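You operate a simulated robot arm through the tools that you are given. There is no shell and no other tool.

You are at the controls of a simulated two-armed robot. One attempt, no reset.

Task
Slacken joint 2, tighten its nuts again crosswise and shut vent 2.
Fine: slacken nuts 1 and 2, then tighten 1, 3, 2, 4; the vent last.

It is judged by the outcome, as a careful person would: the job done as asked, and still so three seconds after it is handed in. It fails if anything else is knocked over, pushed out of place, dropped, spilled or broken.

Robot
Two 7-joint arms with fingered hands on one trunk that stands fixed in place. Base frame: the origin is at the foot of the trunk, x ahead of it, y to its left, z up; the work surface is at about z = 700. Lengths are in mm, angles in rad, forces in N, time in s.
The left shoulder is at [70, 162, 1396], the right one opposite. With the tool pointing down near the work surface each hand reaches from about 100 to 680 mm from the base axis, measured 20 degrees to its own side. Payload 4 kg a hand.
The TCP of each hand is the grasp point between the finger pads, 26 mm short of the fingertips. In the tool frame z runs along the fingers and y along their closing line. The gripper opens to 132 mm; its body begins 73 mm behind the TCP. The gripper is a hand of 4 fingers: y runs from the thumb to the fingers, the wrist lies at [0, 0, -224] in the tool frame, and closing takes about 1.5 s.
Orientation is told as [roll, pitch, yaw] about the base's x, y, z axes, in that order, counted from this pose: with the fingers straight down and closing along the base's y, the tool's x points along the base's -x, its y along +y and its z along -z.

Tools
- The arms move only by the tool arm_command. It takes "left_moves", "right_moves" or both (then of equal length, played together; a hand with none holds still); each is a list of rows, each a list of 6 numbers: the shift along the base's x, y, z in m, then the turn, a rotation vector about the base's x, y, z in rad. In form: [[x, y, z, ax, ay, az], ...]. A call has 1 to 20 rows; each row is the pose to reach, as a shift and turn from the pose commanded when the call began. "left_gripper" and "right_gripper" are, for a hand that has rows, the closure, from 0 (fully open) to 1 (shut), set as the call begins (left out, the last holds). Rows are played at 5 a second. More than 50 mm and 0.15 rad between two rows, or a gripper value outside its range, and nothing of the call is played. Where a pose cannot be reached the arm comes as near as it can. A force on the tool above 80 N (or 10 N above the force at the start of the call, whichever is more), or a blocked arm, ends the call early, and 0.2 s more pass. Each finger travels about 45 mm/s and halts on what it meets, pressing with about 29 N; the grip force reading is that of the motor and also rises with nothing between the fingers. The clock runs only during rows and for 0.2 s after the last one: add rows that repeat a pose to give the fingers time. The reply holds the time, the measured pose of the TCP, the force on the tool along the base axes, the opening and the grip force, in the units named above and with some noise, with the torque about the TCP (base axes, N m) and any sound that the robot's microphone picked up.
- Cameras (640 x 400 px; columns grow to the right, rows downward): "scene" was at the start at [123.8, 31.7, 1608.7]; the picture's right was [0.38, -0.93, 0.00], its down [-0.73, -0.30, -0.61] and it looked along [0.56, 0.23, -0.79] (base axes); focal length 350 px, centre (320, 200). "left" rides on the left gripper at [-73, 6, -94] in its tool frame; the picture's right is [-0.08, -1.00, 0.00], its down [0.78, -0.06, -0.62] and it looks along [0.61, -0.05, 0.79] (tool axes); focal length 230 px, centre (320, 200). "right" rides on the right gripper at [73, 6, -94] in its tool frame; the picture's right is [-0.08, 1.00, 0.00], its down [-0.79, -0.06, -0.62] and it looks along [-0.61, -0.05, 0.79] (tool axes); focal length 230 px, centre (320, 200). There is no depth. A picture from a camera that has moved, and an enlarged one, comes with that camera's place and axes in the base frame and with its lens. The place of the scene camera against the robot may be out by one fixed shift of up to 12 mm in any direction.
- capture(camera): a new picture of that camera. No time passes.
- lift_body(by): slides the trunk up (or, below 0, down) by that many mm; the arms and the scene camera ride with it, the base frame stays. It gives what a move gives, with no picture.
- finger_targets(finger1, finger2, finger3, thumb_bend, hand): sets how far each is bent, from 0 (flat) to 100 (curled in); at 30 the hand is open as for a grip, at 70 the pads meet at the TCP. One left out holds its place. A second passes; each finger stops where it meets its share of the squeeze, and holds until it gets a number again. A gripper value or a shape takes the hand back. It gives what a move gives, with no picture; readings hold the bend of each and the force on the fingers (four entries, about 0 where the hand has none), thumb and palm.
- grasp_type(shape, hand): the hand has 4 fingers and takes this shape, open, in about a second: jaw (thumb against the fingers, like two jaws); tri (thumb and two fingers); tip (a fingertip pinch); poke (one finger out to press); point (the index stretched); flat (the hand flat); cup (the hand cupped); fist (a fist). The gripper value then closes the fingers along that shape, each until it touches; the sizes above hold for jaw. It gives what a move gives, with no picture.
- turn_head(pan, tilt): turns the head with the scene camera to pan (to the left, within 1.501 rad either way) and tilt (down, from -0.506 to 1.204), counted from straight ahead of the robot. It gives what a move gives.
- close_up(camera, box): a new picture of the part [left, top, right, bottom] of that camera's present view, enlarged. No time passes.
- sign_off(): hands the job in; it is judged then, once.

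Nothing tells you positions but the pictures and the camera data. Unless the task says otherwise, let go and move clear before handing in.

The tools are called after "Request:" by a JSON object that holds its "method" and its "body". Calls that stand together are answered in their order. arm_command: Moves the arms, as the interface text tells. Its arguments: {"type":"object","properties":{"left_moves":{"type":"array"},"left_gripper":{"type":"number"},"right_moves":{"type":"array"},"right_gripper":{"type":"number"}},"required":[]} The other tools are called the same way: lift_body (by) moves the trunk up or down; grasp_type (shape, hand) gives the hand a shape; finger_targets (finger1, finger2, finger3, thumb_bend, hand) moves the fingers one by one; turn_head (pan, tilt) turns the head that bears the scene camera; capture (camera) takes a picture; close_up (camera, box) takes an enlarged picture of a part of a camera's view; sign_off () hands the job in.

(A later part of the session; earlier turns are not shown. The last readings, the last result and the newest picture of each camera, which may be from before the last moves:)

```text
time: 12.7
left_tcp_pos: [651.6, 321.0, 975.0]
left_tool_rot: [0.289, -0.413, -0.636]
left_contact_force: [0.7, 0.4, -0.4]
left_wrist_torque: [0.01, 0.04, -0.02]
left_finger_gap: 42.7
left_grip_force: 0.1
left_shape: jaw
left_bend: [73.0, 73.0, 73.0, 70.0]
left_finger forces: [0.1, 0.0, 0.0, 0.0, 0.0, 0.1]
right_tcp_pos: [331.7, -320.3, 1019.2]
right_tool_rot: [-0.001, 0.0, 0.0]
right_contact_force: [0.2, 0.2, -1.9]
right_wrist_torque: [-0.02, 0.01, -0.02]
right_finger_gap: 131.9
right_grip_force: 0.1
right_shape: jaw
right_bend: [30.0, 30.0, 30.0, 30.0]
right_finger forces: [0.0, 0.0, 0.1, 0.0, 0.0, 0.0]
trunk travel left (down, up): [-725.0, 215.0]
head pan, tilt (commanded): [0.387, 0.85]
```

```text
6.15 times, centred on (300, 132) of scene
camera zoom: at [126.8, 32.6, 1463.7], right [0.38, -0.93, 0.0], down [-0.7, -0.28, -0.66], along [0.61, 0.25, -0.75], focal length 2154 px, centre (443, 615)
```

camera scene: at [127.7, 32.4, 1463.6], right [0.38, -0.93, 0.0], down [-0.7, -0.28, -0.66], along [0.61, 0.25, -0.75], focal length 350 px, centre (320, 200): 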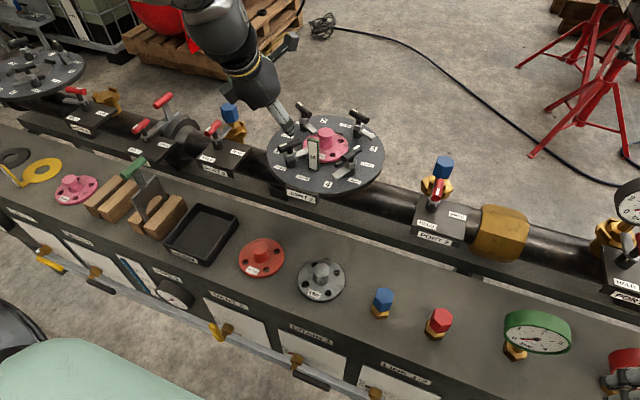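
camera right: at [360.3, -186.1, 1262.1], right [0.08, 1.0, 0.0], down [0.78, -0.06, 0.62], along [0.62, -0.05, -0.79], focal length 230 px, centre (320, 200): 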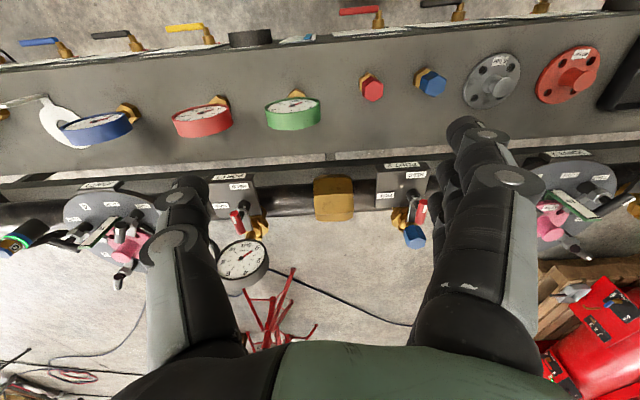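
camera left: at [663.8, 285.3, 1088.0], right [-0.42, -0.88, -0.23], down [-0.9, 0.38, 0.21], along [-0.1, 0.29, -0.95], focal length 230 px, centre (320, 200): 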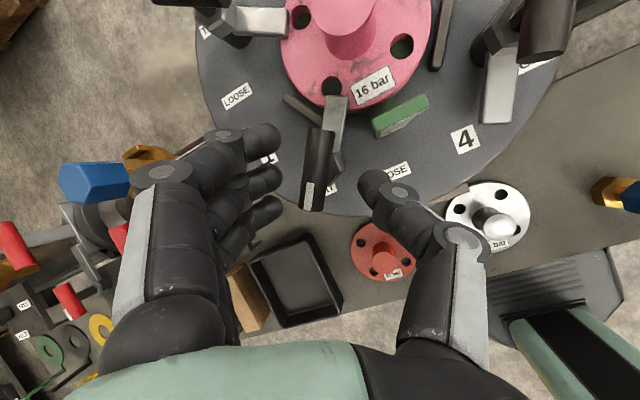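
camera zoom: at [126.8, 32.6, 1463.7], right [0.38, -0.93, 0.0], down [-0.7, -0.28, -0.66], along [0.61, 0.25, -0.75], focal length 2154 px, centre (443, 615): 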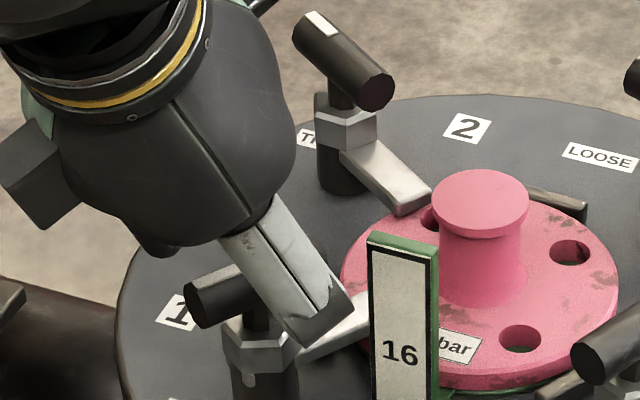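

Alignment looks good. I advance the last 14 mm and close the hand on the handle.

Request:
{"method": "arm_command", "body": {"left_moves": [[0.0035, 0, -0.006, 0, 0, 0], [0.007, 0, -0.012, 0, 0, 0], [0.007, 0, -0.012, 0, 0, 0]]}}

Request:
{"method": "arm_command", "body": {"left_moves": [[0, 0, 0, 0, 0, 0], [0, 0, 0, 0, 0, 0], [0, 0, 0, 0, 0, 0], [0, 0, 0, 0, 0, 0], [0, 0, 0, 0, 0, 0], [0, 0, 0, 0, 0, 0]], "left_gripper": 1.0}}

Request:
{"method": "capture", "body": {"camera": "left"}}

Request:
{"method": "close_up", "body": {"camera": "scene", "box": [260, 100, 340, 165]}}

```text
time: 13.5
left_tcp_pos: [657.8, 319.8, 962.1]
left_tool_rot: [0.29, -0.414, -0.637]
left_contact_force: [0.5, 0.4, -0.5]
left_wrist_torque: [-0.02, 0.0, 0.02]
left_finger_gap: 42.7
left_grip_force: 0.0
left_shape: jaw
left_bend: [73.0, 73.0, 73.0, 70.0]
left_finger forces: [0.0, 0.0, 0.1, 0.0, 0.0, 0.0]
right_tcp_pos: [329.9, -321.2, 1020.0]
right_tool_rot: [0.0, 0.001, 0.0]
right_contact_force: [-0.1, -0.1, -0.8]
right_wrist_torque: [-0.02, 0.01, 0.0]
right_finger_gap: 131.8
right_grip_force: 0.0
right_shape: jaw
right_bend: [30.0, 30.0, 30.0, 30.0]
right_finger forces: [0.1, 0.0, 0.0, 0.0, 0.0, 0.0]
trunk travel left (down, up): [-725.0, 215.0]
head pan, tilt (commanded): [0.387, 0.85]
```

```text
time: 14.9
left_tcp_pos: [657.0, 318.9, 963.3]
left_tool_rot: [0.289, -0.414, -0.64]
left_contact_force: [-2.9, -4.1, 4.5]
left_wrist_torque: [-0.11, -0.01, -0.05]
left_finger_gap: 3.6
left_grip_force: 28.9
left_shape: jaw
left_bend: [72.0, 72.0, 73.0, 73.0]
left_finger forces: [0.0, 8.9, 9.2, 0.0, 23.1, 0.0]
right_tcp_pos: [330.9, -321.8, 1020.6]
right_tool_rot: [-0.001, -0.001, -0.001]
right_contact_force: [-0.1, 0.0, -0.5]
right_wrist_torque: [0.0, 0.01, 0.02]
right_finger_gap: 131.8
right_grip_force: 0.0
right_shape: jaw
right_bend: [30.0, 30.0, 30.0, 30.0]
right_finger forces: [0.0, 0.0, 0.0, 0.0, 0.1, 0.0]
trunk travel left (down, up): [-725.0, 215.0]
head pan, tilt (commanded): [0.387, 0.85]
```

```text
taken
camera left: at [669.2, 282.9, 1076.4], right [-0.42, -0.88, -0.23], down [-0.9, 0.38, 0.21], along [-0.1, 0.29, -0.95], focal length 230 px, centre (320, 200)
```

left: 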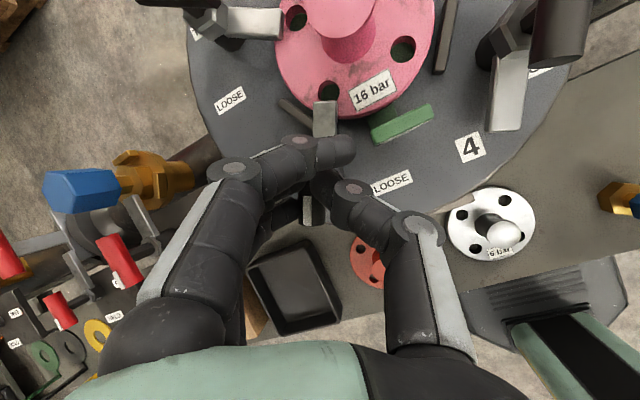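

```text
6.15 times, centred on (300, 132) of scene
camera zoom: at [125.8, 31.4, 1463.8], right [0.38, -0.93, 0.0], down [-0.7, -0.28, -0.66], along [0.61, 0.25, -0.75], focal length 2154 px, centre (443, 615)
```

zoom: 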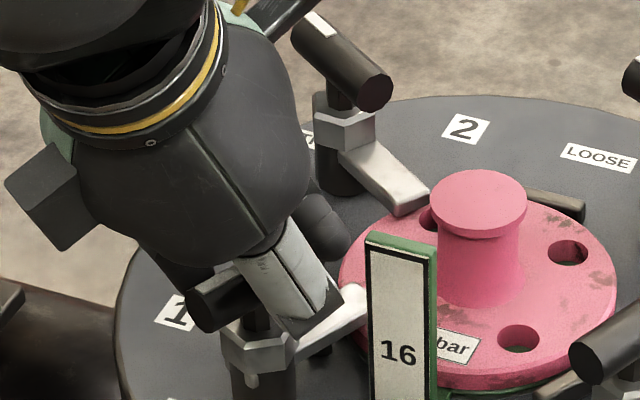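

The hand holds the handle (two fingers and thumb in contact). I start turning counter-clockwise by a small amount to check that the nut follows.

Request:
{"method": "arm_command", "body": {"left_moves": [[0.0005, 0.0005, 0, -0.057, 0, 0.105], [0.001, 0.001, 0, -0.115, 0, 0.211], [0.0015, 0.0015, 0, -0.172, 0, 0.316], [0.0015, 0.0015, 0, -0.172, 0, 0.316]]}}

Request:
{"method": "capture", "body": {"camera": "left"}}

Request:
{"method": "close_up", "body": {"camera": "scene", "box": [260, 100, 340, 165]}}

```text
time: 15.9
left_tcp_pos: [659.8, 321.1, 965.3]
left_tool_rot: [0.118, -0.492, -0.244]
left_contact_force: [2.1, -5.5, 15.4]
left_wrist_torque: [0.04, -0.09, -0.05]
left_finger_gap: 3.1
left_grip_force: 28.6
left_shape: jaw
left_bend: [72.0, 72.0, 73.0, 72.0]
left_finger forces: [0.0, 11.4, 9.8, 0.0, 23.3, 0.0]
right_tcp_pos: [329.8, -321.8, 1019.4]
right_tool_rot: [0.001, 0.001, 0.0]
right_contact_force: [0.2, 0.3, 0.0]
right_wrist_torque: [-0.02, 0.01, 0.0]
right_finger_gap: 132.3
right_grip_force: 0.0
right_shape: jaw
right_bend: [30.0, 30.0, 30.0, 30.0]
right_finger forces: [0.1, 0.0, 0.1, 0.0, 0.1, 0.0]
trunk travel left (down, up): [-725.0, 215.0]
head pan, tilt (commanded): [0.387, 0.85]
```

```text
taken
camera left: at [678.1, 309.8, 1082.0], right [-0.12, -0.99, -0.07], down [-0.98, 0.11, 0.16], along [-0.15, 0.09, -0.98], focal length 230 px, centre (320, 200)
```

left: 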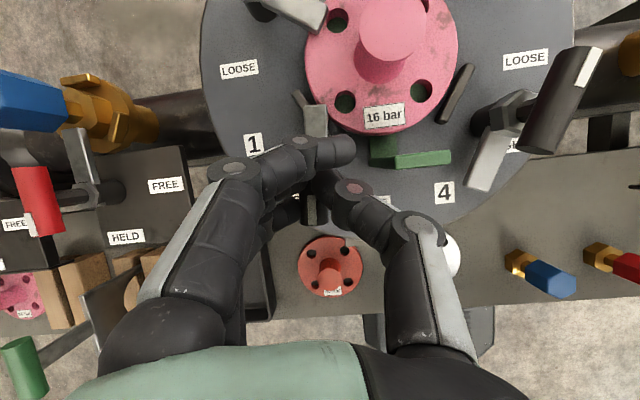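

```text
6.15 times, centred on (300, 132) of scene
camera zoom: at [125.3, 30.5, 1464.0], right [0.38, -0.93, 0.0], down [-0.69, -0.28, -0.66], along [0.61, 0.25, -0.75], focal length 2154 px, centre (443, 615)
```

zoom: 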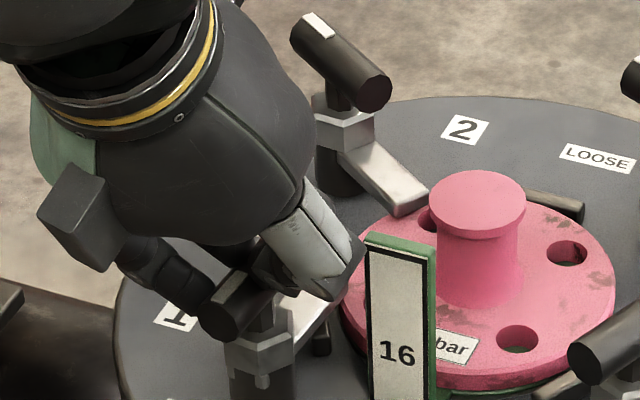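

The nut follows the hand (the silver dog is turning off the flange). I continue the turn in steps, watching the forces.

Request:
{"method": "arm_command", "body": {"left_moves": [[0, 0, 0.0005, -0.062, 0, 0.114], [0, 0, 0.0005, -0.124, 0, 0.228], [0, 0, 0.001, -0.187, 0, 0.342], [0, 0, 0.001, -0.249, 0, 0.456], [0, 0, 0.001, -0.249, 0, 0.456]]}}

Request:
{"method": "capture", "body": {"camera": "left"}}

Request:
{"method": "close_up", "body": {"camera": "scene", "box": [260, 100, 340, 165]}}

```text
time: 17.1
left_tcp_pos: [658.8, 323.8, 965.7]
left_tool_rot: [-0.163, -0.482, 0.35]
left_contact_force: [9.6, 9.0, 25.7]
left_wrist_torque: [0.41, -0.28, 0.0]
left_finger_gap: 3.0
left_grip_force: 28.9
left_shape: jaw
left_bend: [72.0, 72.0, 74.0, 72.0]
left_finger forces: [0.1, 18.7, 9.9, 0.1, 21.9, 0.0]
right_tcp_pos: [330.0, -319.8, 1021.5]
right_tool_rot: [-0.001, 0.0, 0.001]
right_contact_force: [-0.4, 0.1, -0.1]
right_wrist_torque: [-0.01, -0.02, -0.03]
right_finger_gap: 131.8
right_grip_force: 0.0
right_shape: jaw
right_bend: [30.0, 30.0, 30.0, 30.0]
right_finger forces: [0.1, 0.0, 0.1, 0.0, 0.0, 0.0]
trunk travel left (down, up): [-725.0, 215.0]
head pan, tilt (commanded): [0.387, 0.85]
```

```text
taken
camera left: at [674.3, 349.7, 1081.1], right [0.33, -0.93, 0.18], down [-0.94, -0.3, 0.18], along [-0.12, -0.23, -0.97], focal length 230 px, centre (320, 200)
```

left: 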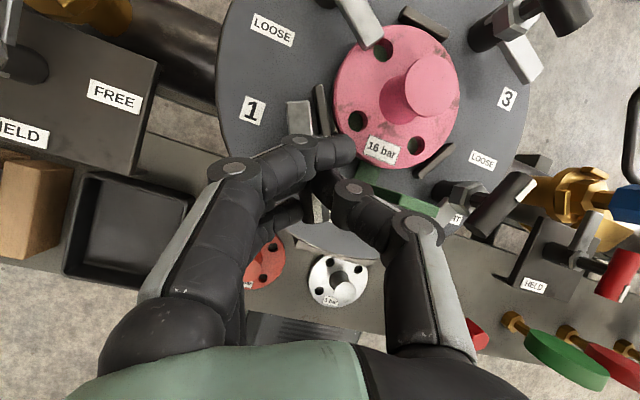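

```text
6.15 times, centred on (300, 132) of scene
camera zoom: at [125.1, 32.6, 1464.0], right [0.38, -0.93, 0.0], down [-0.69, -0.28, -0.66], along [0.61, 0.25, -0.75], focal length 2154 px, centre (443, 615)
```

zoom: 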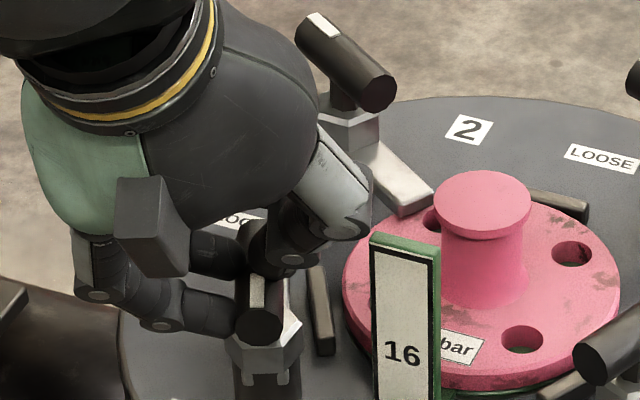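

The turn is about half done; the nut keeps following. I continue, easing the hand up and along slightly to relieve side forces.

Request:
{"method": "arm_command", "body": {"left_moves": [[0.001, 0.001, 0.002, -0.062, 0, 0.114], [0.002, 0.002, 0.003, -0.124, 0, 0.228], [0.002, 0.002, 0.003, -0.187, 0, 0.342], [0.002, 0.002, 0.003, -0.249, 0, 0.456], [0.002, 0.002, 0.003, -0.249, 0, 0.456]]}}

Request:
{"method": "capture", "body": {"camera": "left"}}

Request:
{"method": "close_up", "body": {"camera": "scene", "box": [260, 100, 340, 165]}}

```text
time: 18.3
left_tcp_pos: [659.7, 326.4, 967.2]
left_tool_rot: [-0.38, -0.332, 0.892]
left_contact_force: [0.3, 12.4, 14.4]
left_wrist_torque: [0.45, -0.05, 0.06]
left_finger_gap: 2.8
left_grip_force: 28.1
left_shape: jaw
left_bend: [72.0, 72.0, 73.0, 72.0]
left_finger forces: [0.0, 18.8, 8.2, 0.0, 19.0, 0.0]
right_tcp_pos: [329.4, -318.6, 1021.0]
right_tool_rot: [-0.001, 0.001, -0.001]
right_contact_force: [-0.2, 0.1, -0.5]
right_wrist_torque: [0.04, -0.03, -0.03]
right_finger_gap: 131.8
right_grip_force: 0.1
right_shape: jaw
right_bend: [30.0, 30.0, 30.0, 30.0]
right_finger forces: [0.1, 0.1, 0.0, 0.1, 0.0, 0.1]
trunk travel left (down, up): [-725.0, 215.0]
head pan, tilt (commanded): [0.387, 0.85]
```

```text
taken
camera left: at [655.0, 382.5, 1071.3], right [0.69, -0.62, 0.38], down [-0.72, -0.62, 0.31], along [0.04, -0.48, -0.87], focal length 230 px, centre (320, 200)
```

left: 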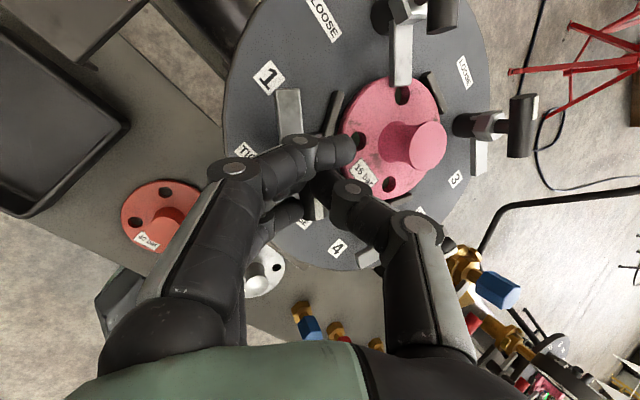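

```text
6.15 times, centred on (300, 132) of scene
camera zoom: at [124.8, 33.9, 1463.8], right [0.38, -0.93, 0.0], down [-0.69, -0.28, -0.66], along [0.61, 0.25, -0.75], focal length 2154 px, centre (443, 615)
```

zoom: 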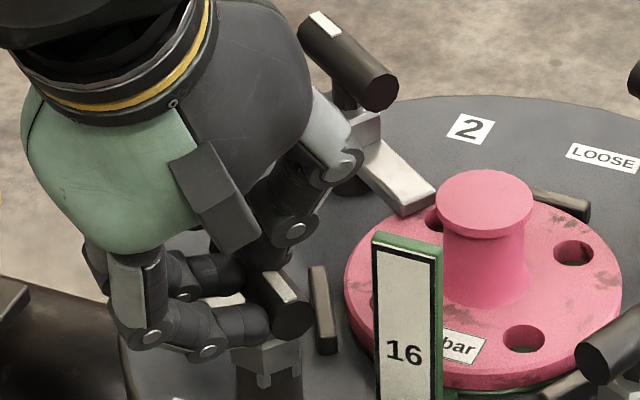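

Almost at LOOSE; I turn the remaining part.

Request:
{"method": "arm_command", "body": {"left_moves": [[0.0, 0.001, 0.001, -0.057, 0, 0.105], [0.0, 0.002, 0.002, -0.115, 0, 0.211], [0.0, 0.002, 0.002, -0.172, 0, 0.316], [0.0, 0.002, 0.002, -0.172, 0, 0.316]]}}

Request:
{"method": "capture", "body": {"camera": "left"}}

Request:
{"method": "close_up", "body": {"camera": "scene", "box": [260, 100, 340, 165]}}

```text
time: 19.3
left_tcp_pos: [660.0, 327.8, 970.5]
left_tool_rot: [-0.471, -0.181, 1.229]
left_contact_force: [-7.2, 10.0, 13.7]
left_wrist_torque: [0.24, 0.1, -0.22]
left_finger_gap: 2.2
left_grip_force: 28.4
left_shape: jaw
left_bend: [72.0, 71.0, 72.0, 75.0]
left_finger forces: [0.0, 11.0, 9.5, 0.0, 21.8, 0.0]
right_tcp_pos: [329.6, -319.7, 1021.5]
right_tool_rot: [0.0, 0.001, 0.0]
right_contact_force: [0.3, 0.4, -0.7]
right_wrist_torque: [-0.01, 0.0, 0.0]
right_finger_gap: 132.2
right_grip_force: 0.1
right_shape: jaw
right_bend: [30.0, 30.0, 30.0, 30.0]
right_finger forces: [0.1, 0.0, 0.0, 0.0, 0.1, 0.1]
trunk travel left (down, up): [-725.0, 215.0]
head pan, tilt (commanded): [0.387, 0.85]
```

```text
taken
camera left: at [634.6, 396.1, 1062.9], right [0.84, -0.3, 0.46], down [-0.51, -0.75, 0.43], along [0.21, -0.59, -0.78], focal length 230 px, centre (320, 200)
```

left: 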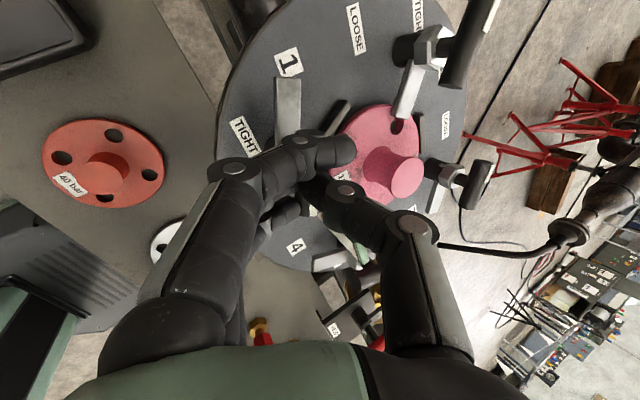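

```text
6.15 times, centred on (300, 132) of scene
camera zoom: at [124.2, 33.5, 1463.9], right [0.38, -0.93, 0.0], down [-0.69, -0.28, -0.66], along [0.61, 0.25, -0.75], focal length 2154 px, centre (443, 615)
```

zoom: 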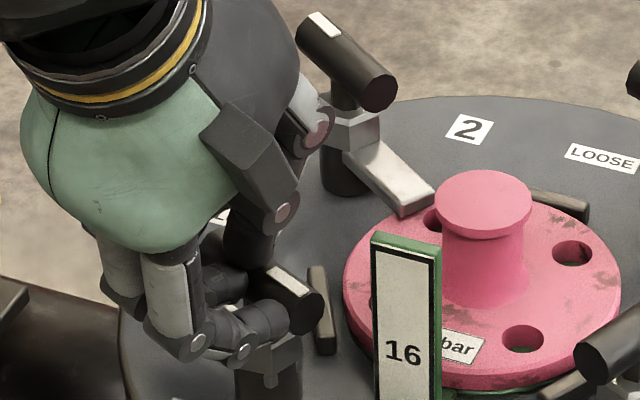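

The mark now seems near LOOSE. I open the fingers and back off along the tool axis to see the result.

Request:
{"method": "arm_command", "body": {"left_moves": [[0, 0, 0, 0, 0, 0], [0, 0, 0, 0, 0, 0], [0, 0, 0, 0, 0, 0], [0, 0, 0, 0, 0, 0], [0, 0, 0, 0, 0, 0]], "left_gripper": 0.66}}

Request:
{"method": "arm_command", "body": {"left_moves": [[-0.007, 0, 0.013, 0, 0, 0], [-0.014, 0, 0.026, 0, 0, 0], [-0.024, 0, 0.044, 0, 0, 0], [-0.036, 0, 0.066, 0, 0, 0], [-0.044, 0, 0.08, 0, 0, 0], [-0.044, 0, 0.08, 0, 0, 0]]}}

Request:
{"method": "close_up", "body": {"camera": "scene", "box": [240, 80, 400, 200]}}

Request:
{"method": "capture", "body": {"camera": "left"}}

```text
time: 20.5
left_tcp_pos: [663.0, 326.0, 968.4]
left_tool_rot: [-0.467, -0.181, 1.228]
left_contact_force: [0.4, 0.9, -0.5]
left_wrist_torque: [0.01, -0.02, 0.02]
left_finger_gap: 44.4
left_grip_force: 0.1
left_shape: jaw
left_bend: [74.0, 74.0, 74.0, 70.0]
left_finger forces: [0.0, 0.0, 0.0, 0.0, 0.0, 0.0]
right_tcp_pos: [330.0, -319.7, 1019.7]
right_tool_rot: [-0.001, 0.002, -0.001]
right_contact_force: [0.4, -0.1, 0.3]
right_wrist_torque: [0.02, -0.01, 0.0]
right_finger_gap: 132.0
right_grip_force: 0.2
right_shape: jaw
right_bend: [30.0, 30.0, 30.0, 30.0]
right_finger forces: [0.1, 0.0, 0.1, 0.1, 0.0, 0.0]
trunk travel left (down, up): [-725.0, 215.0]
head pan, tilt (commanded): [0.387, 0.85]
```

```text
time: 21.9
left_tcp_pos: [618.3, 326.0, 1048.0]
left_tool_rot: [-0.467, -0.181, 1.227]
left_contact_force: [0.2, -0.3, -0.3]
left_wrist_torque: [0.01, 0.0, -0.02]
left_finger_gap: 44.4
left_grip_force: 0.1
left_shape: jaw
left_bend: [74.0, 74.0, 74.0, 70.0]
left_finger forces: [0.0, 0.0, 0.0, 0.1, 0.0, 0.0]
right_tcp_pos: [331.0, -321.4, 1020.6]
right_tool_rot: [0.001, 0.002, -0.001]
right_contact_force: [-0.1, 0.2, -0.2]
right_wrist_torque: [-0.04, -0.01, 0.04]
right_finger_gap: 131.9
right_grip_force: 0.1
right_shape: jaw
right_bend: [30.0, 30.0, 30.0, 30.0]
right_finger forces: [0.1, 0.1, 0.2, 0.1, 0.0, 0.1]
trunk travel left (down, up): [-725.0, 215.0]
head pan, tilt (commanded): [0.387, 0.85]
```

```text
3.33 times, centred on (320, 140) of scene
camera zoom: at [127.6, 32.9, 1463.6], right [0.38, -0.93, 0.0], down [-0.7, -0.28, -0.66], along [0.61, 0.25, -0.75], focal length 1167 px, centre (320, 400)
```

zoom: 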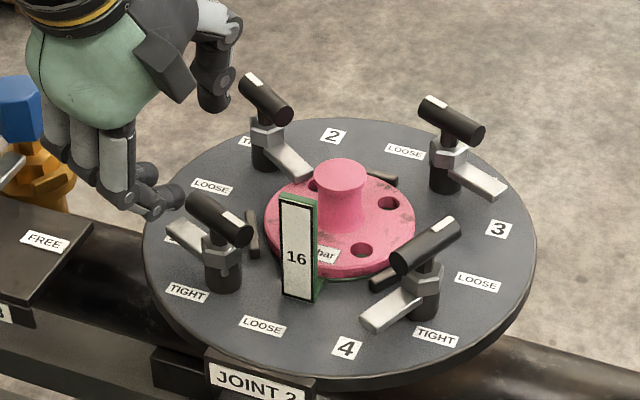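

```text
taken
camera left: at [593.4, 395.3, 1142.2], right [0.84, -0.3, 0.45], down [-0.5, -0.75, 0.43], along [0.21, -0.59, -0.78], focal length 230 px, centre (320, 200)
```

left: 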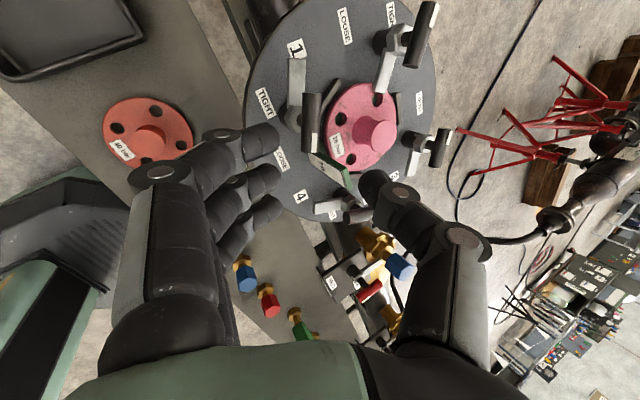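

Nut 1's mark now points at its LOOSE label. I check in close-up and compare with the loose nuts 3 and 4.

Request:
{"method": "close_up", "body": {"camera": "scene", "box": [265, 130, 325, 185]}}

Request:
{"method": "close_up", "body": {"camera": "left", "box": [240, 0, 460, 220]}}

```text
7.27 times, centred on (295, 158) of scene
camera zoom: at [127.6, 32.9, 1463.6], right [0.38, -0.93, 0.0], down [-0.7, -0.28, -0.66], along [0.61, 0.25, -0.75], focal length 2546 px, centre (502, 509)
```

zoom: 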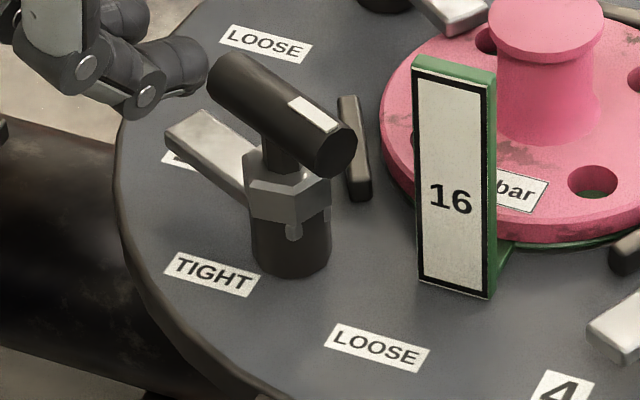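

```text
1.82 times, centred on (350, 110) of left
camera zoom: at [593.4, 395.3, 1142.2], right [0.84, -0.3, 0.45], down [-0.5, -0.75, 0.43], along [0.21, -0.59, -0.78], focal length 418 px, centre (266, 364)
```

zoom: 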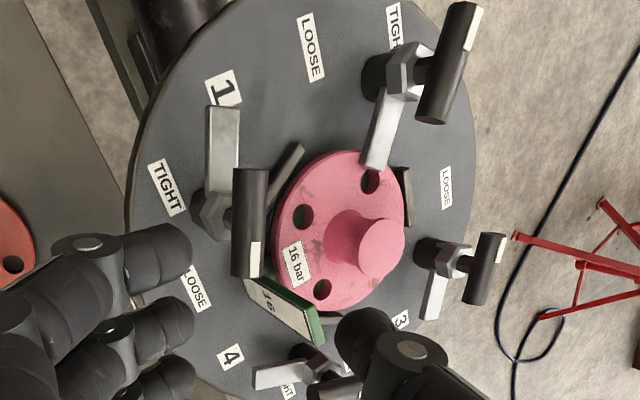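

Nut 1 is slackened (its mark sits at LOOSE just like nuts 3 and 4). Before nut 2, I test in free space how far the left wrist can turn and how far forward it can reach.

Request:
{"method": "arm_command", "body": {"left_moves": [[-0.005, 0, 0.01, -0.062, 0, 0.114], [-0.01, 0, 0.02, -0.124, 0, 0.228], [-0.015, 0, 0.03, -0.187, 0, 0.342], [-0.015, 0, 0.03, -0.249, 0, 0.456], [-0.015, 0, 0.03, -0.311, 0, 0.57], [-0.015, 0, 0.03, -0.374, 0, 0.685], [-0.015, 0, 0.03, -0.436, 0, 0.799], [-0.015, 0, 0.03, -0.498, 0, 0.913], [-0.015, 0, 0.03, -0.561, 0, 1.027], [-0.015, 0, 0.03, -0.623, 0, 1.141], [-0.015, 0, 0.03, -0.685, 0, 1.255], [-0.015, 0, 0.03, -0.747, 0, 1.37]]}}

```text
time: 24.5
left_tcp_pos: [602.5, 326.0, 1078.2]
left_tool_rot: [-0.205, 0.457, 2.698]
left_contact_force: [-0.4, 0.0, 0.8]
left_wrist_torque: [0.01, -0.04, 0.01]
left_finger_gap: 44.5
left_grip_force: 0.0
left_shape: jaw
left_bend: [74.0, 74.0, 74.0, 70.0]
left_finger forces: [0.0, 0.1, 0.1, 0.0, 0.0, 0.1]
right_tcp_pos: [331.6, -319.7, 1020.7]
right_tool_rot: [-0.001, 0.001, 0.002]
right_contact_force: [0.0, -0.4, 0.2]
right_wrist_torque: [0.0, -0.01, -0.02]
right_finger_gap: 132.1
right_grip_force: 0.0
right_shape: jaw
right_bend: [30.0, 30.0, 30.0, 30.0]
right_finger forces: [0.1, 0.0, 0.0, 0.0, 0.0, 0.0]
trunk travel left (down, up): [-725.0, 215.0]
head pan, tilt (commanded): [0.387, 0.85]
```

The wrist turns to yaw ≈155° without trouble. Now I test forward reach toward nut 2 at a safe height.

Request:
{"method": "arm_command", "body": {"left_moves": [[0.035, 0.003, 0, 0.062, 0, -0.114], [0.07, 0.006, 0, 0.124, 0, -0.228], [0.105, 0.01, 0, 0.187, 0, -0.342], [0.14, 0.015, 0, 0.249, 0, -0.456], [0.175, 0.02, 0, 0.311, 0, -0.57]]}}

Request:
{"method": "capture", "body": {"camera": "left"}}

Request:
{"method": "capture", "body": {"camera": "scene"}}

```text
time: 25.7
left_tcp_pos: [778.3, 347.5, 1074.3]
left_tool_rot: [-0.437, 0.24, 2.042]
left_contact_force: [0.9, 0.1, -0.7]
left_wrist_torque: [-0.03, 0.05, 0.01]
left_finger_gap: 44.4
left_grip_force: 0.1
left_shape: jaw
left_bend: [74.0, 74.0, 74.0, 70.0]
left_finger forces: [0.0, 0.0, 0.0, 0.0, 0.1, 0.0]
right_tcp_pos: [334.0, -320.8, 1020.2]
right_tool_rot: [0.0, 0.003, 0.0]
right_contact_force: [0.5, -0.3, -1.1]
right_wrist_torque: [0.0, 0.02, -0.01]
right_finger_gap: 131.9
right_grip_force: 0.1
right_shape: jaw
right_bend: [30.0, 30.0, 30.0, 30.0]
right_finger forces: [0.0, 0.0, 0.0, 0.0, 0.1, 0.1]
trunk travel left (down, up): [-725.0, 215.0]
head pan, tilt (commanded): [0.387, 0.85]
```

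```text
taken
camera left: at [697.3, 407.6, 1136.9], right [0.73, 0.57, 0.39], down [0.1, -0.65, 0.75], along [0.68, -0.51, -0.53], focal length 230 px, centre (320, 200)
```

left: 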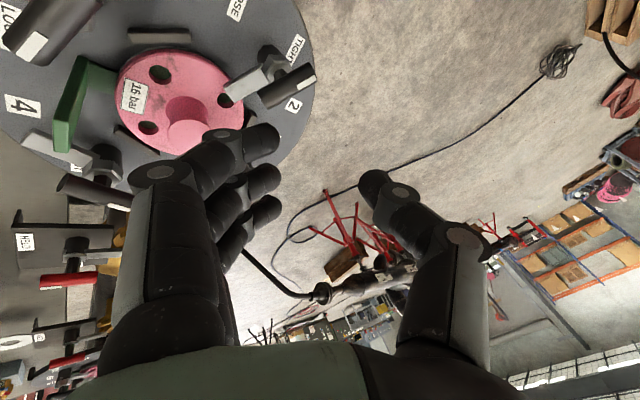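

```text
taken
camera scene: at [129.9, 32.8, 1463.4], right [0.38, -0.93, 0.0], down [-0.7, -0.28, -0.66], along [0.61, 0.25, -0.75], focal length 350 px, centre (320, 200)
```

scene: 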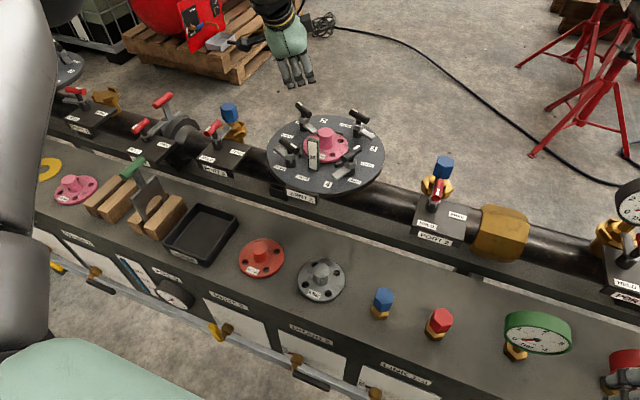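

Reach toward nut 2 works with a tilted hand. I turn the hand to nut 2's handle direction at this safe height, then look again to refine its position.

Request:
{"method": "arm_command", "body": {"left_moves": [[0, 0, 0, 0.061, 0.021, -0.121], [0, 0, 0, 0.1225, 0.0418, -0.2415], [0, 0, 0, 0.184, 0.063, -0.362], [0, 0, 0, 0.245, 0.0835, -0.483], [0, 0, 0, 0.306, 0.104, -0.604], [0, 0, 0, 0.3675, 0.125, -0.7245], [0, 0, 0, 0.429, 0.146, -0.845], [0, 0, 0, 0.49, 0.167, -0.966], [0, 0, 0, 0.49, 0.167, -0.966]]}}

Request:
{"method": "capture", "body": {"camera": "left"}}

Request:
{"method": "close_up", "body": {"camera": "scene", "box": [240, 30, 400, 200]}}

```text
time: 27.7
left_tcp_pos: [736.1, 354.1, 1076.5]
left_tool_rot: [-0.274, -0.23, 1.053]
left_contact_force: [-0.2, -0.2, 0.4]
left_wrist_torque: [0.03, 0.03, 0.0]
left_finger_gap: 44.3
left_grip_force: 0.1
left_shape: jaw
left_bend: [74.0, 74.0, 74.0, 70.0]
left_finger forces: [0.1, 0.1, 0.0, 0.0, 0.0, 0.0]
left hand out of reach, approached as far as the arm can: row 2, 3, 4, 5, 6, 7, 8, 9
right_tcp_pos: [331.3, -319.9, 1020.7]
right_tool_rot: [-0.001, 0.001, -0.001]
right_contact_force: [0.2, 0.5, 0.7]
right_wrist_torque: [0.0, -0.02, 0.01]
right_finger_gap: 131.8
right_grip_force: 0.0
right_shape: jaw
right_bend: [30.0, 30.0, 30.0, 30.0]
right_finger forces: [0.0, 0.0, 0.0, 0.1, 0.0, 0.0]
trunk travel left (down, up): [-725.0, 215.0]
head pan, tilt (commanded): [0.387, 0.85]
```

```text
taken
camera left: at [735.8, 413.1, 1180.4], right [0.84, -0.46, 0.28], down [-0.54, -0.73, 0.42], along [0.01, -0.5, -0.86], focal length 230 px, centre (320, 200)
```

left: 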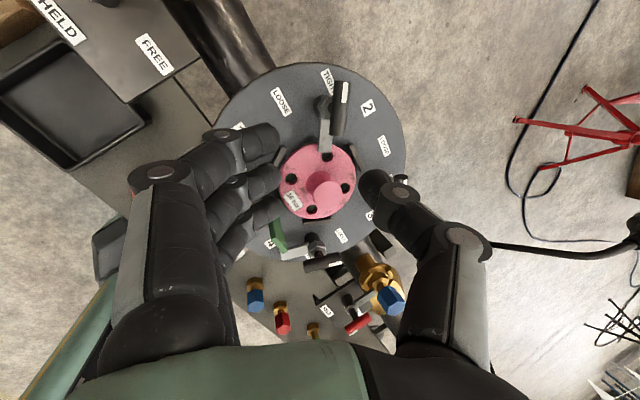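

```text
2.35 times, centred on (320, 115) of scene
camera zoom: at [127.1, 32.7, 1463.7], right [0.38, -0.93, 0.0], down [-0.7, -0.28, -0.66], along [0.61, 0.25, -0.75], focal length 824 px, centre (320, 400)
```

zoom: 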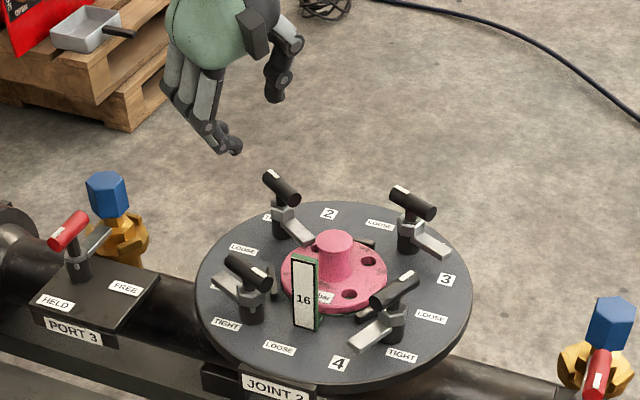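

At this tilt the far nut is just out of reach; a bit more tilt with the trunk lower by 100 mm should do. I retract the hand first, then lower the trunk.

Request:
{"method": "arm_command", "body": {"left_moves": [[-0.03, -0.006, 0.012, 0, -0.05, 0], [-0.06, -0.012, 0.024, 0, -0.1, 0], [-0.09, -0.018, 0.036, 0, -0.15, 0], [-0.12, -0.024, 0.044, 0, -0.2, 0], [-0.12, -0.024, 0.044, 0, -0.2, 0]]}}

Request:
{"method": "lift_body", "body": {"by": -100}}

Request:
{"method": "capture", "body": {"camera": "scene"}}

Request:
{"method": "capture", "body": {"camera": "left"}}

```text
time: 28.9
left_tcp_pos: [616.5, 331.4, 1121.5]
left_tool_rot: [-0.453, -0.32, 1.105]
left_contact_force: [-0.3, 0.5, -0.3]
left_wrist_torque: [0.0, 0.02, 0.01]
left_finger_gap: 44.3
left_grip_force: 0.1
left_shape: jaw
left_bend: [74.0, 74.0, 74.0, 70.0]
left_finger forces: [0.0, 0.0, 0.0, 0.1, 0.0, 0.0]
right_tcp_pos: [333.0, -319.4, 1019.8]
right_tool_rot: [0.0, 0.003, 0.001]
right_contact_force: [0.2, 0.1, 0.7]
right_wrist_torque: [-0.02, 0.01, -0.02]
right_finger_gap: 131.9
right_grip_force: 0.0
right_shape: jaw
right_bend: [30.0, 30.0, 30.0, 30.0]
right_finger forces: [0.0, 0.1, 0.0, 0.1, 0.1, 0.0]
trunk travel left (down, up): [-725.0, 215.0]
head pan, tilt (commanded): [0.387, 0.85]
```

```text
time: 30.2
left_tcp_pos: [614.6, 331.7, 1022.8]
left_tool_rot: [-0.454, -0.321, 1.106]
left_contact_force: [-0.1, 1.0, -0.5]
left_wrist_torque: [0.0, 0.02, 0.02]
left_finger_gap: 44.6
left_grip_force: 0.0
left_shape: jaw
left_bend: [74.0, 74.0, 74.0, 70.0]
left_finger forces: [0.0, 0.1, 0.0, 0.0, 0.0, 0.1]
right_tcp_pos: [332.0, -319.4, 920.6]
right_tool_rot: [-0.001, 0.002, 0.001]
right_contact_force: [0.3, -0.1, -0.9]
right_wrist_torque: [-0.02, 0.0, 0.02]
right_finger_gap: 131.7
right_grip_force: 0.0
right_shape: jaw
right_bend: [30.0, 30.0, 30.0, 30.0]
right_finger forces: [0.1, 0.0, 0.1, 0.0, 0.0, 0.0]
trunk travel left (down, up): [-625.0, 315.0]
head pan, tilt (commanded): [0.387, 0.85]
```

```text
taken
camera scene: at [126.7, 32.7, 1363.8], right [0.38, -0.93, 0.0], down [-0.7, -0.28, -0.66], along [0.61, 0.25, -0.75], focal length 350 px, centre (320, 200)
```

scene: 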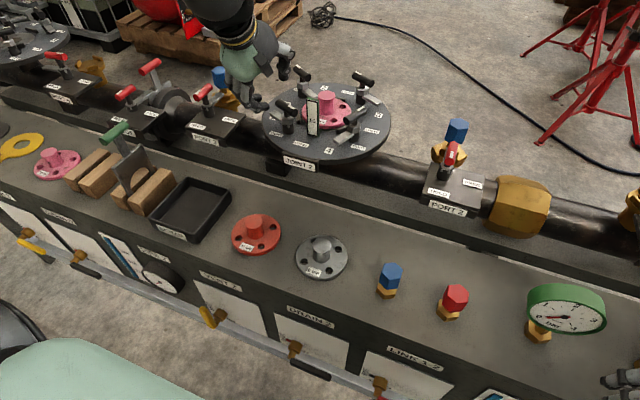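

```text
taken
camera left: at [594.2, 391.0, 1123.8], right [0.77, -0.46, 0.44], down [-0.61, -0.73, 0.3], along [0.18, -0.5, -0.85], focal length 230 px, centre (320, 200)
```

left: 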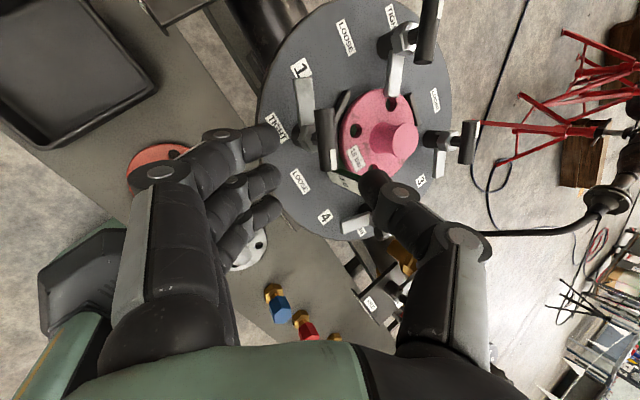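

I take enlarged left-camera pictures to refine nuts 2 and 3 from here.

Request:
{"method": "close_up", "body": {"camera": "left", "box": [360, 0, 500, 88]}}

Request:
{"method": "close_up", "body": {"camera": "left", "box": [400, 100, 500, 180]}}

Request:
{"method": "close_up", "body": {"camera": "scene", "box": [255, 55, 395, 165]}}

```text
4.55 times, centred on (430, 44) of left
camera zoom: at [594.2, 391.0, 1123.8], right [0.77, -0.46, 0.44], down [-0.61, -0.73, 0.3], along [0.18, -0.5, -0.85], focal length 1046 px, centre (-180, 909)
```

zoom: 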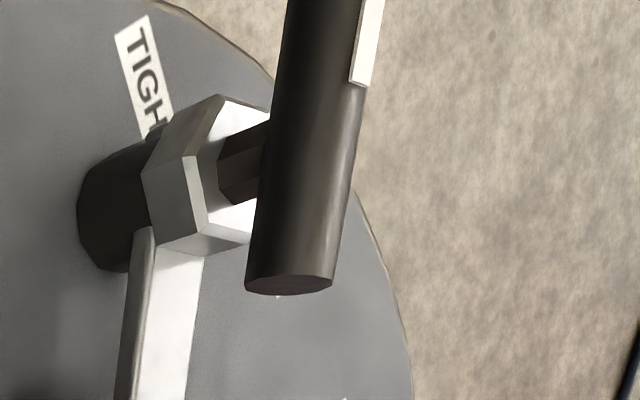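

```text
5.00 times, centred on (450, 140) of left
camera zoom: at [594.2, 391.0, 1123.8], right [0.77, -0.46, 0.44], down [-0.61, -0.73, 0.3], along [0.18, -0.5, -0.85], focal length 1150 px, centre (-330, 500)
```

zoom: 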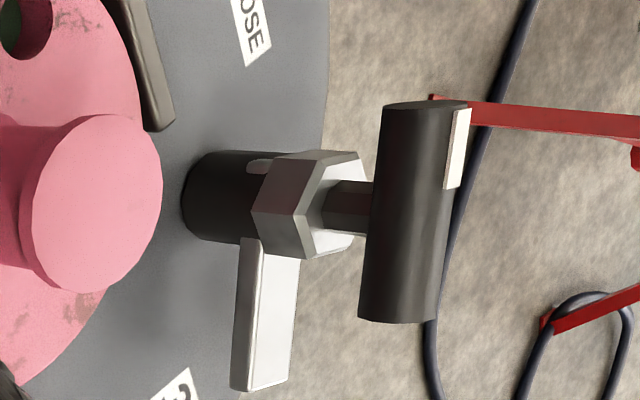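

```text
3.64 times, centred on (325, 110) of scene
camera zoom: at [126.7, 32.7, 1363.8], right [0.38, -0.93, 0.0], down [-0.7, -0.28, -0.66], along [0.61, 0.25, -0.75], focal length 1273 px, centre (302, 527)
```

zoom: 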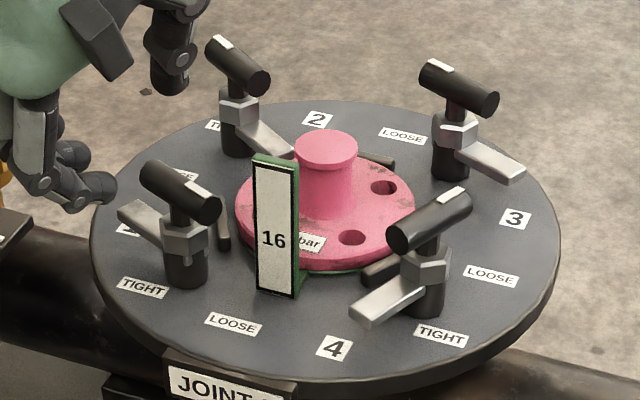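

Combining both cameras, the scene camera reads about 12 mm too high: the handles are really at z≈938 and nut 2's handle centre at ≈(807, 350, 938). I move the left hand to the pre-grasp point for nut 2.

Request:
{"method": "arm_command", "body": {"left_moves": [[0.037, 0.002, -0.002, 0.015, -0.01, 0.015], [0.074, 0.004, -0.006, 0.029, -0.02, 0.029], [0.111, 0.006, -0.012, 0.044, -0.03, 0.044], [0.1485, 0.0075, -0.0183, 0.058, -0.041, 0.058], [0.1485, 0.0075, -0.0183, 0.058, -0.041, 0.058]], "left_gripper": 0.66}}

Request:
{"method": "capture", "body": {"camera": "left"}}

Request:
{"method": "close_up", "body": {"camera": "scene", "box": [255, 40, 395, 165]}}

```text
time: 31.4
left_tcp_pos: [763.8, 339.3, 1004.5]
left_tool_rot: [-0.47, -0.394, 1.167]
left_contact_force: [0.5, -0.4, 0.3]
left_wrist_torque: [0.06, -0.04, 0.01]
left_finger_gap: 44.3
left_grip_force: 0.0
left_shape: jaw
left_bend: [74.0, 74.0, 74.0, 70.0]
left_finger forces: [0.0, 0.1, 0.0, 0.1, 0.0, 0.0]
right_tcp_pos: [329.9, -319.4, 920.3]
right_tool_rot: [0.0, 0.001, 0.0]
right_contact_force: [-0.3, -1.0, 0.5]
right_wrist_torque: [0.0, -0.02, 0.02]
right_finger_gap: 131.7
right_grip_force: 0.0
right_shape: jaw
right_bend: [30.0, 30.0, 30.0, 30.0]
right_finger forces: [0.0, 0.1, 0.1, 0.0, 0.0, 0.0]
trunk travel left (down, up): [-625.0, 315.0]
head pan, tilt (commanded): [0.387, 0.85]
```

```text
taken
camera left: at [735.1, 390.8, 1107.4], right [0.78, -0.44, 0.45], down [-0.58, -0.78, 0.23], along [0.25, -0.44, -0.86], focal length 230 px, centre (320, 200)
```

left: 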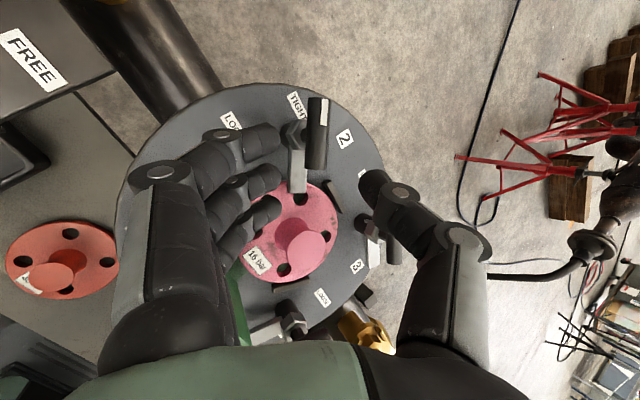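

```text
3.20 times, centred on (325, 102) of scene
camera zoom: at [125.3, 32.7, 1363.9], right [0.38, -0.93, 0.0], down [-0.69, -0.28, -0.66], along [0.61, 0.25, -0.75], focal length 1120 px, centre (304, 512)
```

zoom: 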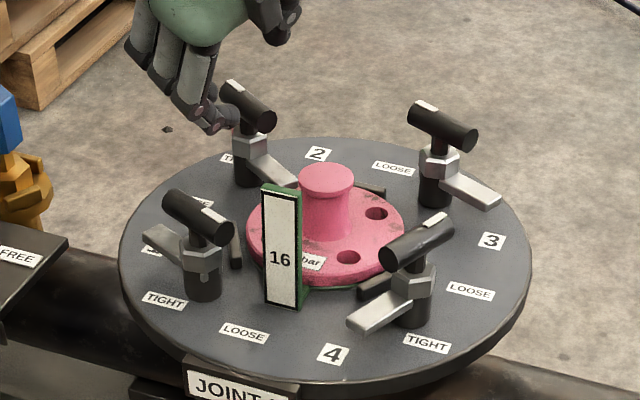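

Nut 2's handle sits right between fingers and thumb in the hand camera. I advance along the tool axis.

Request:
{"method": "arm_command", "body": {"left_moves": [[0.0082, 0.002, -0.0124, 0, 0, 0], [0.0165, 0.0041, -0.0248, 0, 0, 0], [0.0247, 0.0062, -0.0371, 0, 0, 0], [0.0247, 0.0062, -0.0371, 0, 0, 0]]}}

Request:
{"method": "capture", "body": {"camera": "left"}}

Request:
{"method": "close_up", "body": {"camera": "scene", "box": [270, 45, 350, 105]}}

```text
time: 32.4
left_tcp_pos: [785.8, 346.7, 967.0]
left_tool_rot: [-0.472, -0.389, 1.167]
left_contact_force: [0.0, -0.1, 0.4]
left_wrist_torque: [-0.01, 0.02, 0.0]
left_finger_gap: 44.5
left_grip_force: 0.0
left_shape: jaw
left_bend: [74.0, 74.0, 74.0, 70.0]
left_finger forces: [0.0, 0.0, 0.0, 0.1, 0.0, 0.0]
left hand out of reach, approached as far as the arm can: row 3, 4
right_tcp_pos: [331.4, -319.7, 921.7]
right_tool_rot: [0.0, 0.002, 0.0]
right_contact_force: [-0.1, -0.8, -0.5]
right_wrist_torque: [0.0, 0.01, 0.0]
right_finger_gap: 131.8
right_grip_force: 0.0
right_shape: jaw
right_bend: [30.0, 30.0, 30.0, 30.0]
right_finger forces: [0.0, 0.0, 0.1, 0.0, 0.1, 0.0]
trunk travel left (down, up): [-625.0, 315.0]
head pan, tilt (commanded): [0.387, 0.85]
```

```text
taken
camera left: at [756.4, 399.7, 1070.0], right [0.78, -0.44, 0.45], down [-0.58, -0.78, 0.23], along [0.25, -0.44, -0.86], focal length 230 px, centre (320, 200)
```

left: 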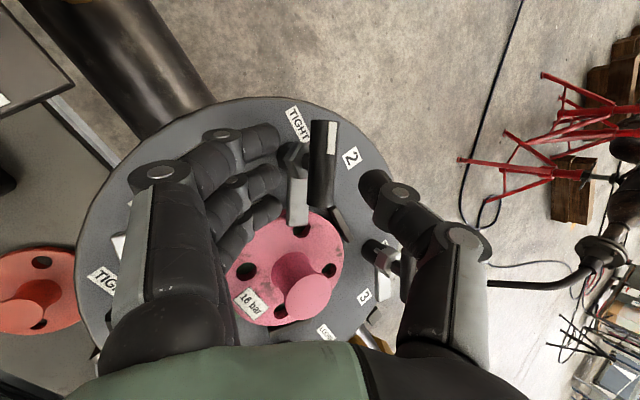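

```text
6.67 times, centred on (310, 75) of scene
camera zoom: at [126.9, 32.6, 1363.7], right [0.38, -0.93, 0.0], down [-0.7, -0.28, -0.66], along [0.61, 0.25, -0.75], focal length 2334 px, centre (387, 1033)
```

zoom: 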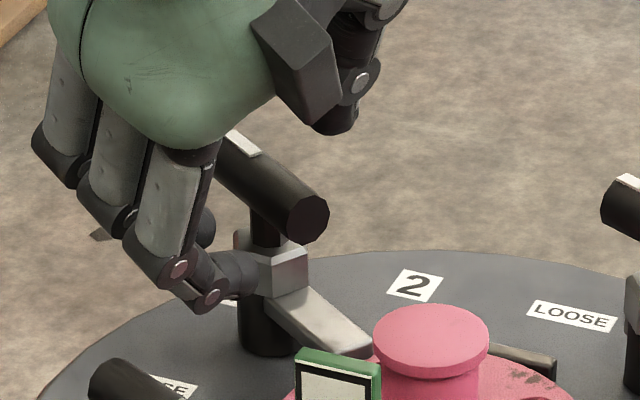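

I'm about 14 mm short along the tool axis, so I add a little more tilt (about 0.12 rad) and advance the rest.

Request:
{"method": "arm_command", "body": {"left_moves": [[0.0, 0.0, -0.002, 0.001, -0.061, 0.015], [0.002, 0.0, -0.004, 0.003, -0.122, 0.03], [0.005, -0.0001, -0.008, 0.003, -0.122, 0.03], [0.0072, -0.0002, -0.012, 0.003, -0.122, 0.03], [0.0072, -0.0002, -0.012, 0.003, -0.122, 0.03]]}}

Request:
{"method": "capture", "body": {"camera": "left"}}

Request:
{"method": "close_up", "body": {"camera": "scene", "box": [270, 45, 350, 105]}}

```text
time: 33.6
left_tcp_pos: [791.9, 346.8, 957.8]
left_tool_rot: [-0.591, -0.439, 1.248]
left_contact_force: [0.3, -0.3, 0.4]
left_wrist_torque: [0.0, -0.02, 0.01]
left_finger_gap: 44.4
left_grip_force: 0.0
left_shape: jaw
left_bend: [74.0, 74.0, 74.0, 70.0]
left_finger forces: [0.1, 0.0, 0.1, 0.0, 0.0, 0.1]
right_tcp_pos: [331.7, -319.7, 920.4]
right_tool_rot: [0.0, 0.001, 0.001]
right_contact_force: [-1.4, 0.4, 0.0]
right_wrist_torque: [-0.04, -0.01, -0.02]
right_finger_gap: 131.7
right_grip_force: 0.1
right_shape: jaw
right_bend: [30.0, 30.0, 30.0, 30.0]
right_finger forces: [0.0, 0.0, 0.0, 0.1, 0.1, 0.1]
trunk travel left (down, up): [-625.0, 315.0]
head pan, tilt (commanded): [0.387, 0.85]
```

```text
taken
camera left: at [749.6, 397.5, 1055.7], right [0.73, -0.42, 0.54], down [-0.58, -0.8, 0.16], along [0.36, -0.43, -0.83], focal length 230 px, centre (320, 200)
```

left: 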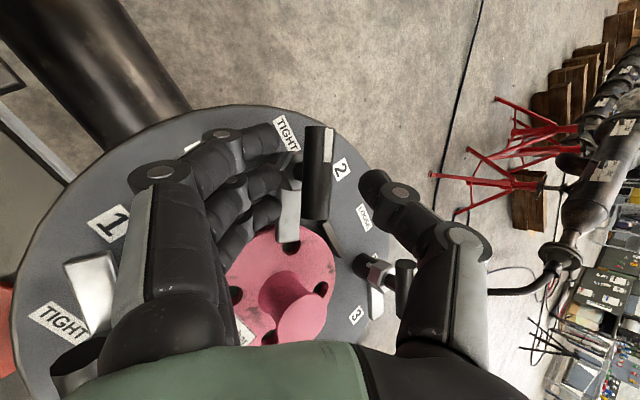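

```text
6.67 times, centred on (310, 75) of scene
camera zoom: at [127.1, 32.7, 1363.7], right [0.38, -0.93, 0.0], down [-0.7, -0.28, -0.66], along [0.61, 0.25, -0.75], focal length 2334 px, centre (387, 1033)
```

zoom: 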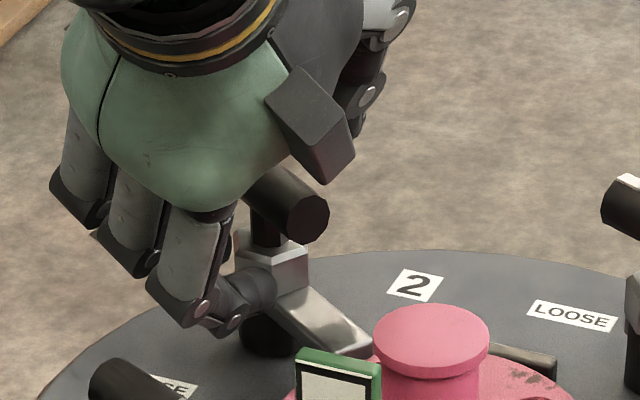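

Fingers straddle the handle; I close the hand on nut 2.

Request:
{"method": "arm_command", "body": {"left_moves": [[0, 0, 0, 0, 0, 0], [0, 0, 0, 0, 0, 0], [0, 0, 0, 0, 0, 0], [0, 0, 0, 0, 0, 0], [0, 0, 0, 0, 0, 0], [0, 0, 0, 0, 0, 0]], "left_gripper": 1.0}}

Request:
{"method": "capture", "body": {"camera": "left"}}

Request:
{"method": "close_up", "body": {"camera": "scene", "box": [270, 45, 350, 105]}}

```text
time: 35.0
left_tcp_pos: [792.1, 347.3, 956.6]
left_tool_rot: [-0.591, -0.439, 1.247]
left_contact_force: [-1.0, 1.2, -0.3]
left_wrist_torque: [0.12, 0.03, 0.13]
left_finger_gap: 8.9
left_grip_force: 29.2
left_shape: jaw
left_bend: [70.0, 72.0, 71.0, 70.0]
left_finger forces: [9.2, 8.2, 9.2, 0.0, 23.9, 0.0]
right_tcp_pos: [330.9, -320.6, 919.6]
right_tool_rot: [0.0, 0.001, 0.002]
right_contact_force: [1.0, 0.7, 0.0]
right_wrist_torque: [0.03, -0.01, 0.02]
right_finger_gap: 132.0
right_grip_force: 0.0
right_shape: jaw
right_bend: [30.0, 30.0, 30.0, 30.0]
right_finger forces: [0.0, 0.0, 0.0, 0.0, 0.0, 0.0]
trunk travel left (down, up): [-625.0, 315.0]
head pan, tilt (commanded): [0.387, 0.85]
```

```text
taken
camera left: at [749.4, 397.7, 1055.7], right [0.73, -0.42, 0.54], down [-0.58, -0.8, 0.16], along [0.36, -0.43, -0.83], focal length 230 px, centre (320, 200)
```

left: 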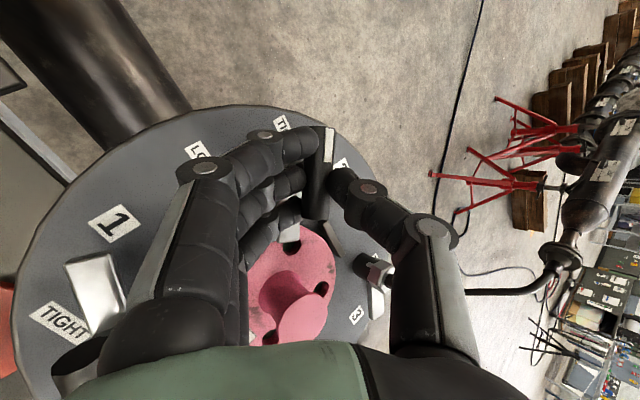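

```text
6.67 times, centred on (310, 75) of scene
camera zoom: at [126.9, 32.9, 1363.7], right [0.38, -0.93, 0.0], down [-0.7, -0.28, -0.66], along [0.61, 0.25, -0.75], focal length 2334 px, centre (387, 1033)
```

zoom: 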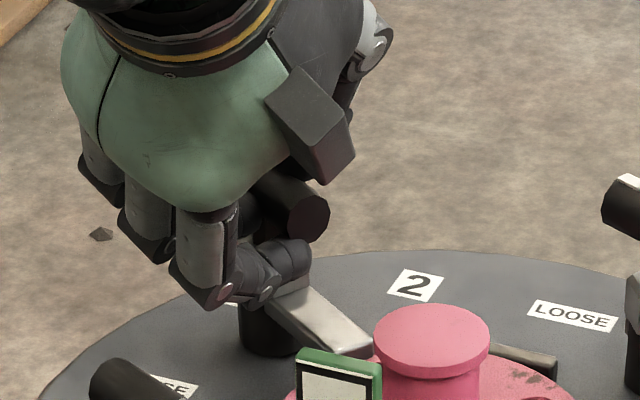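

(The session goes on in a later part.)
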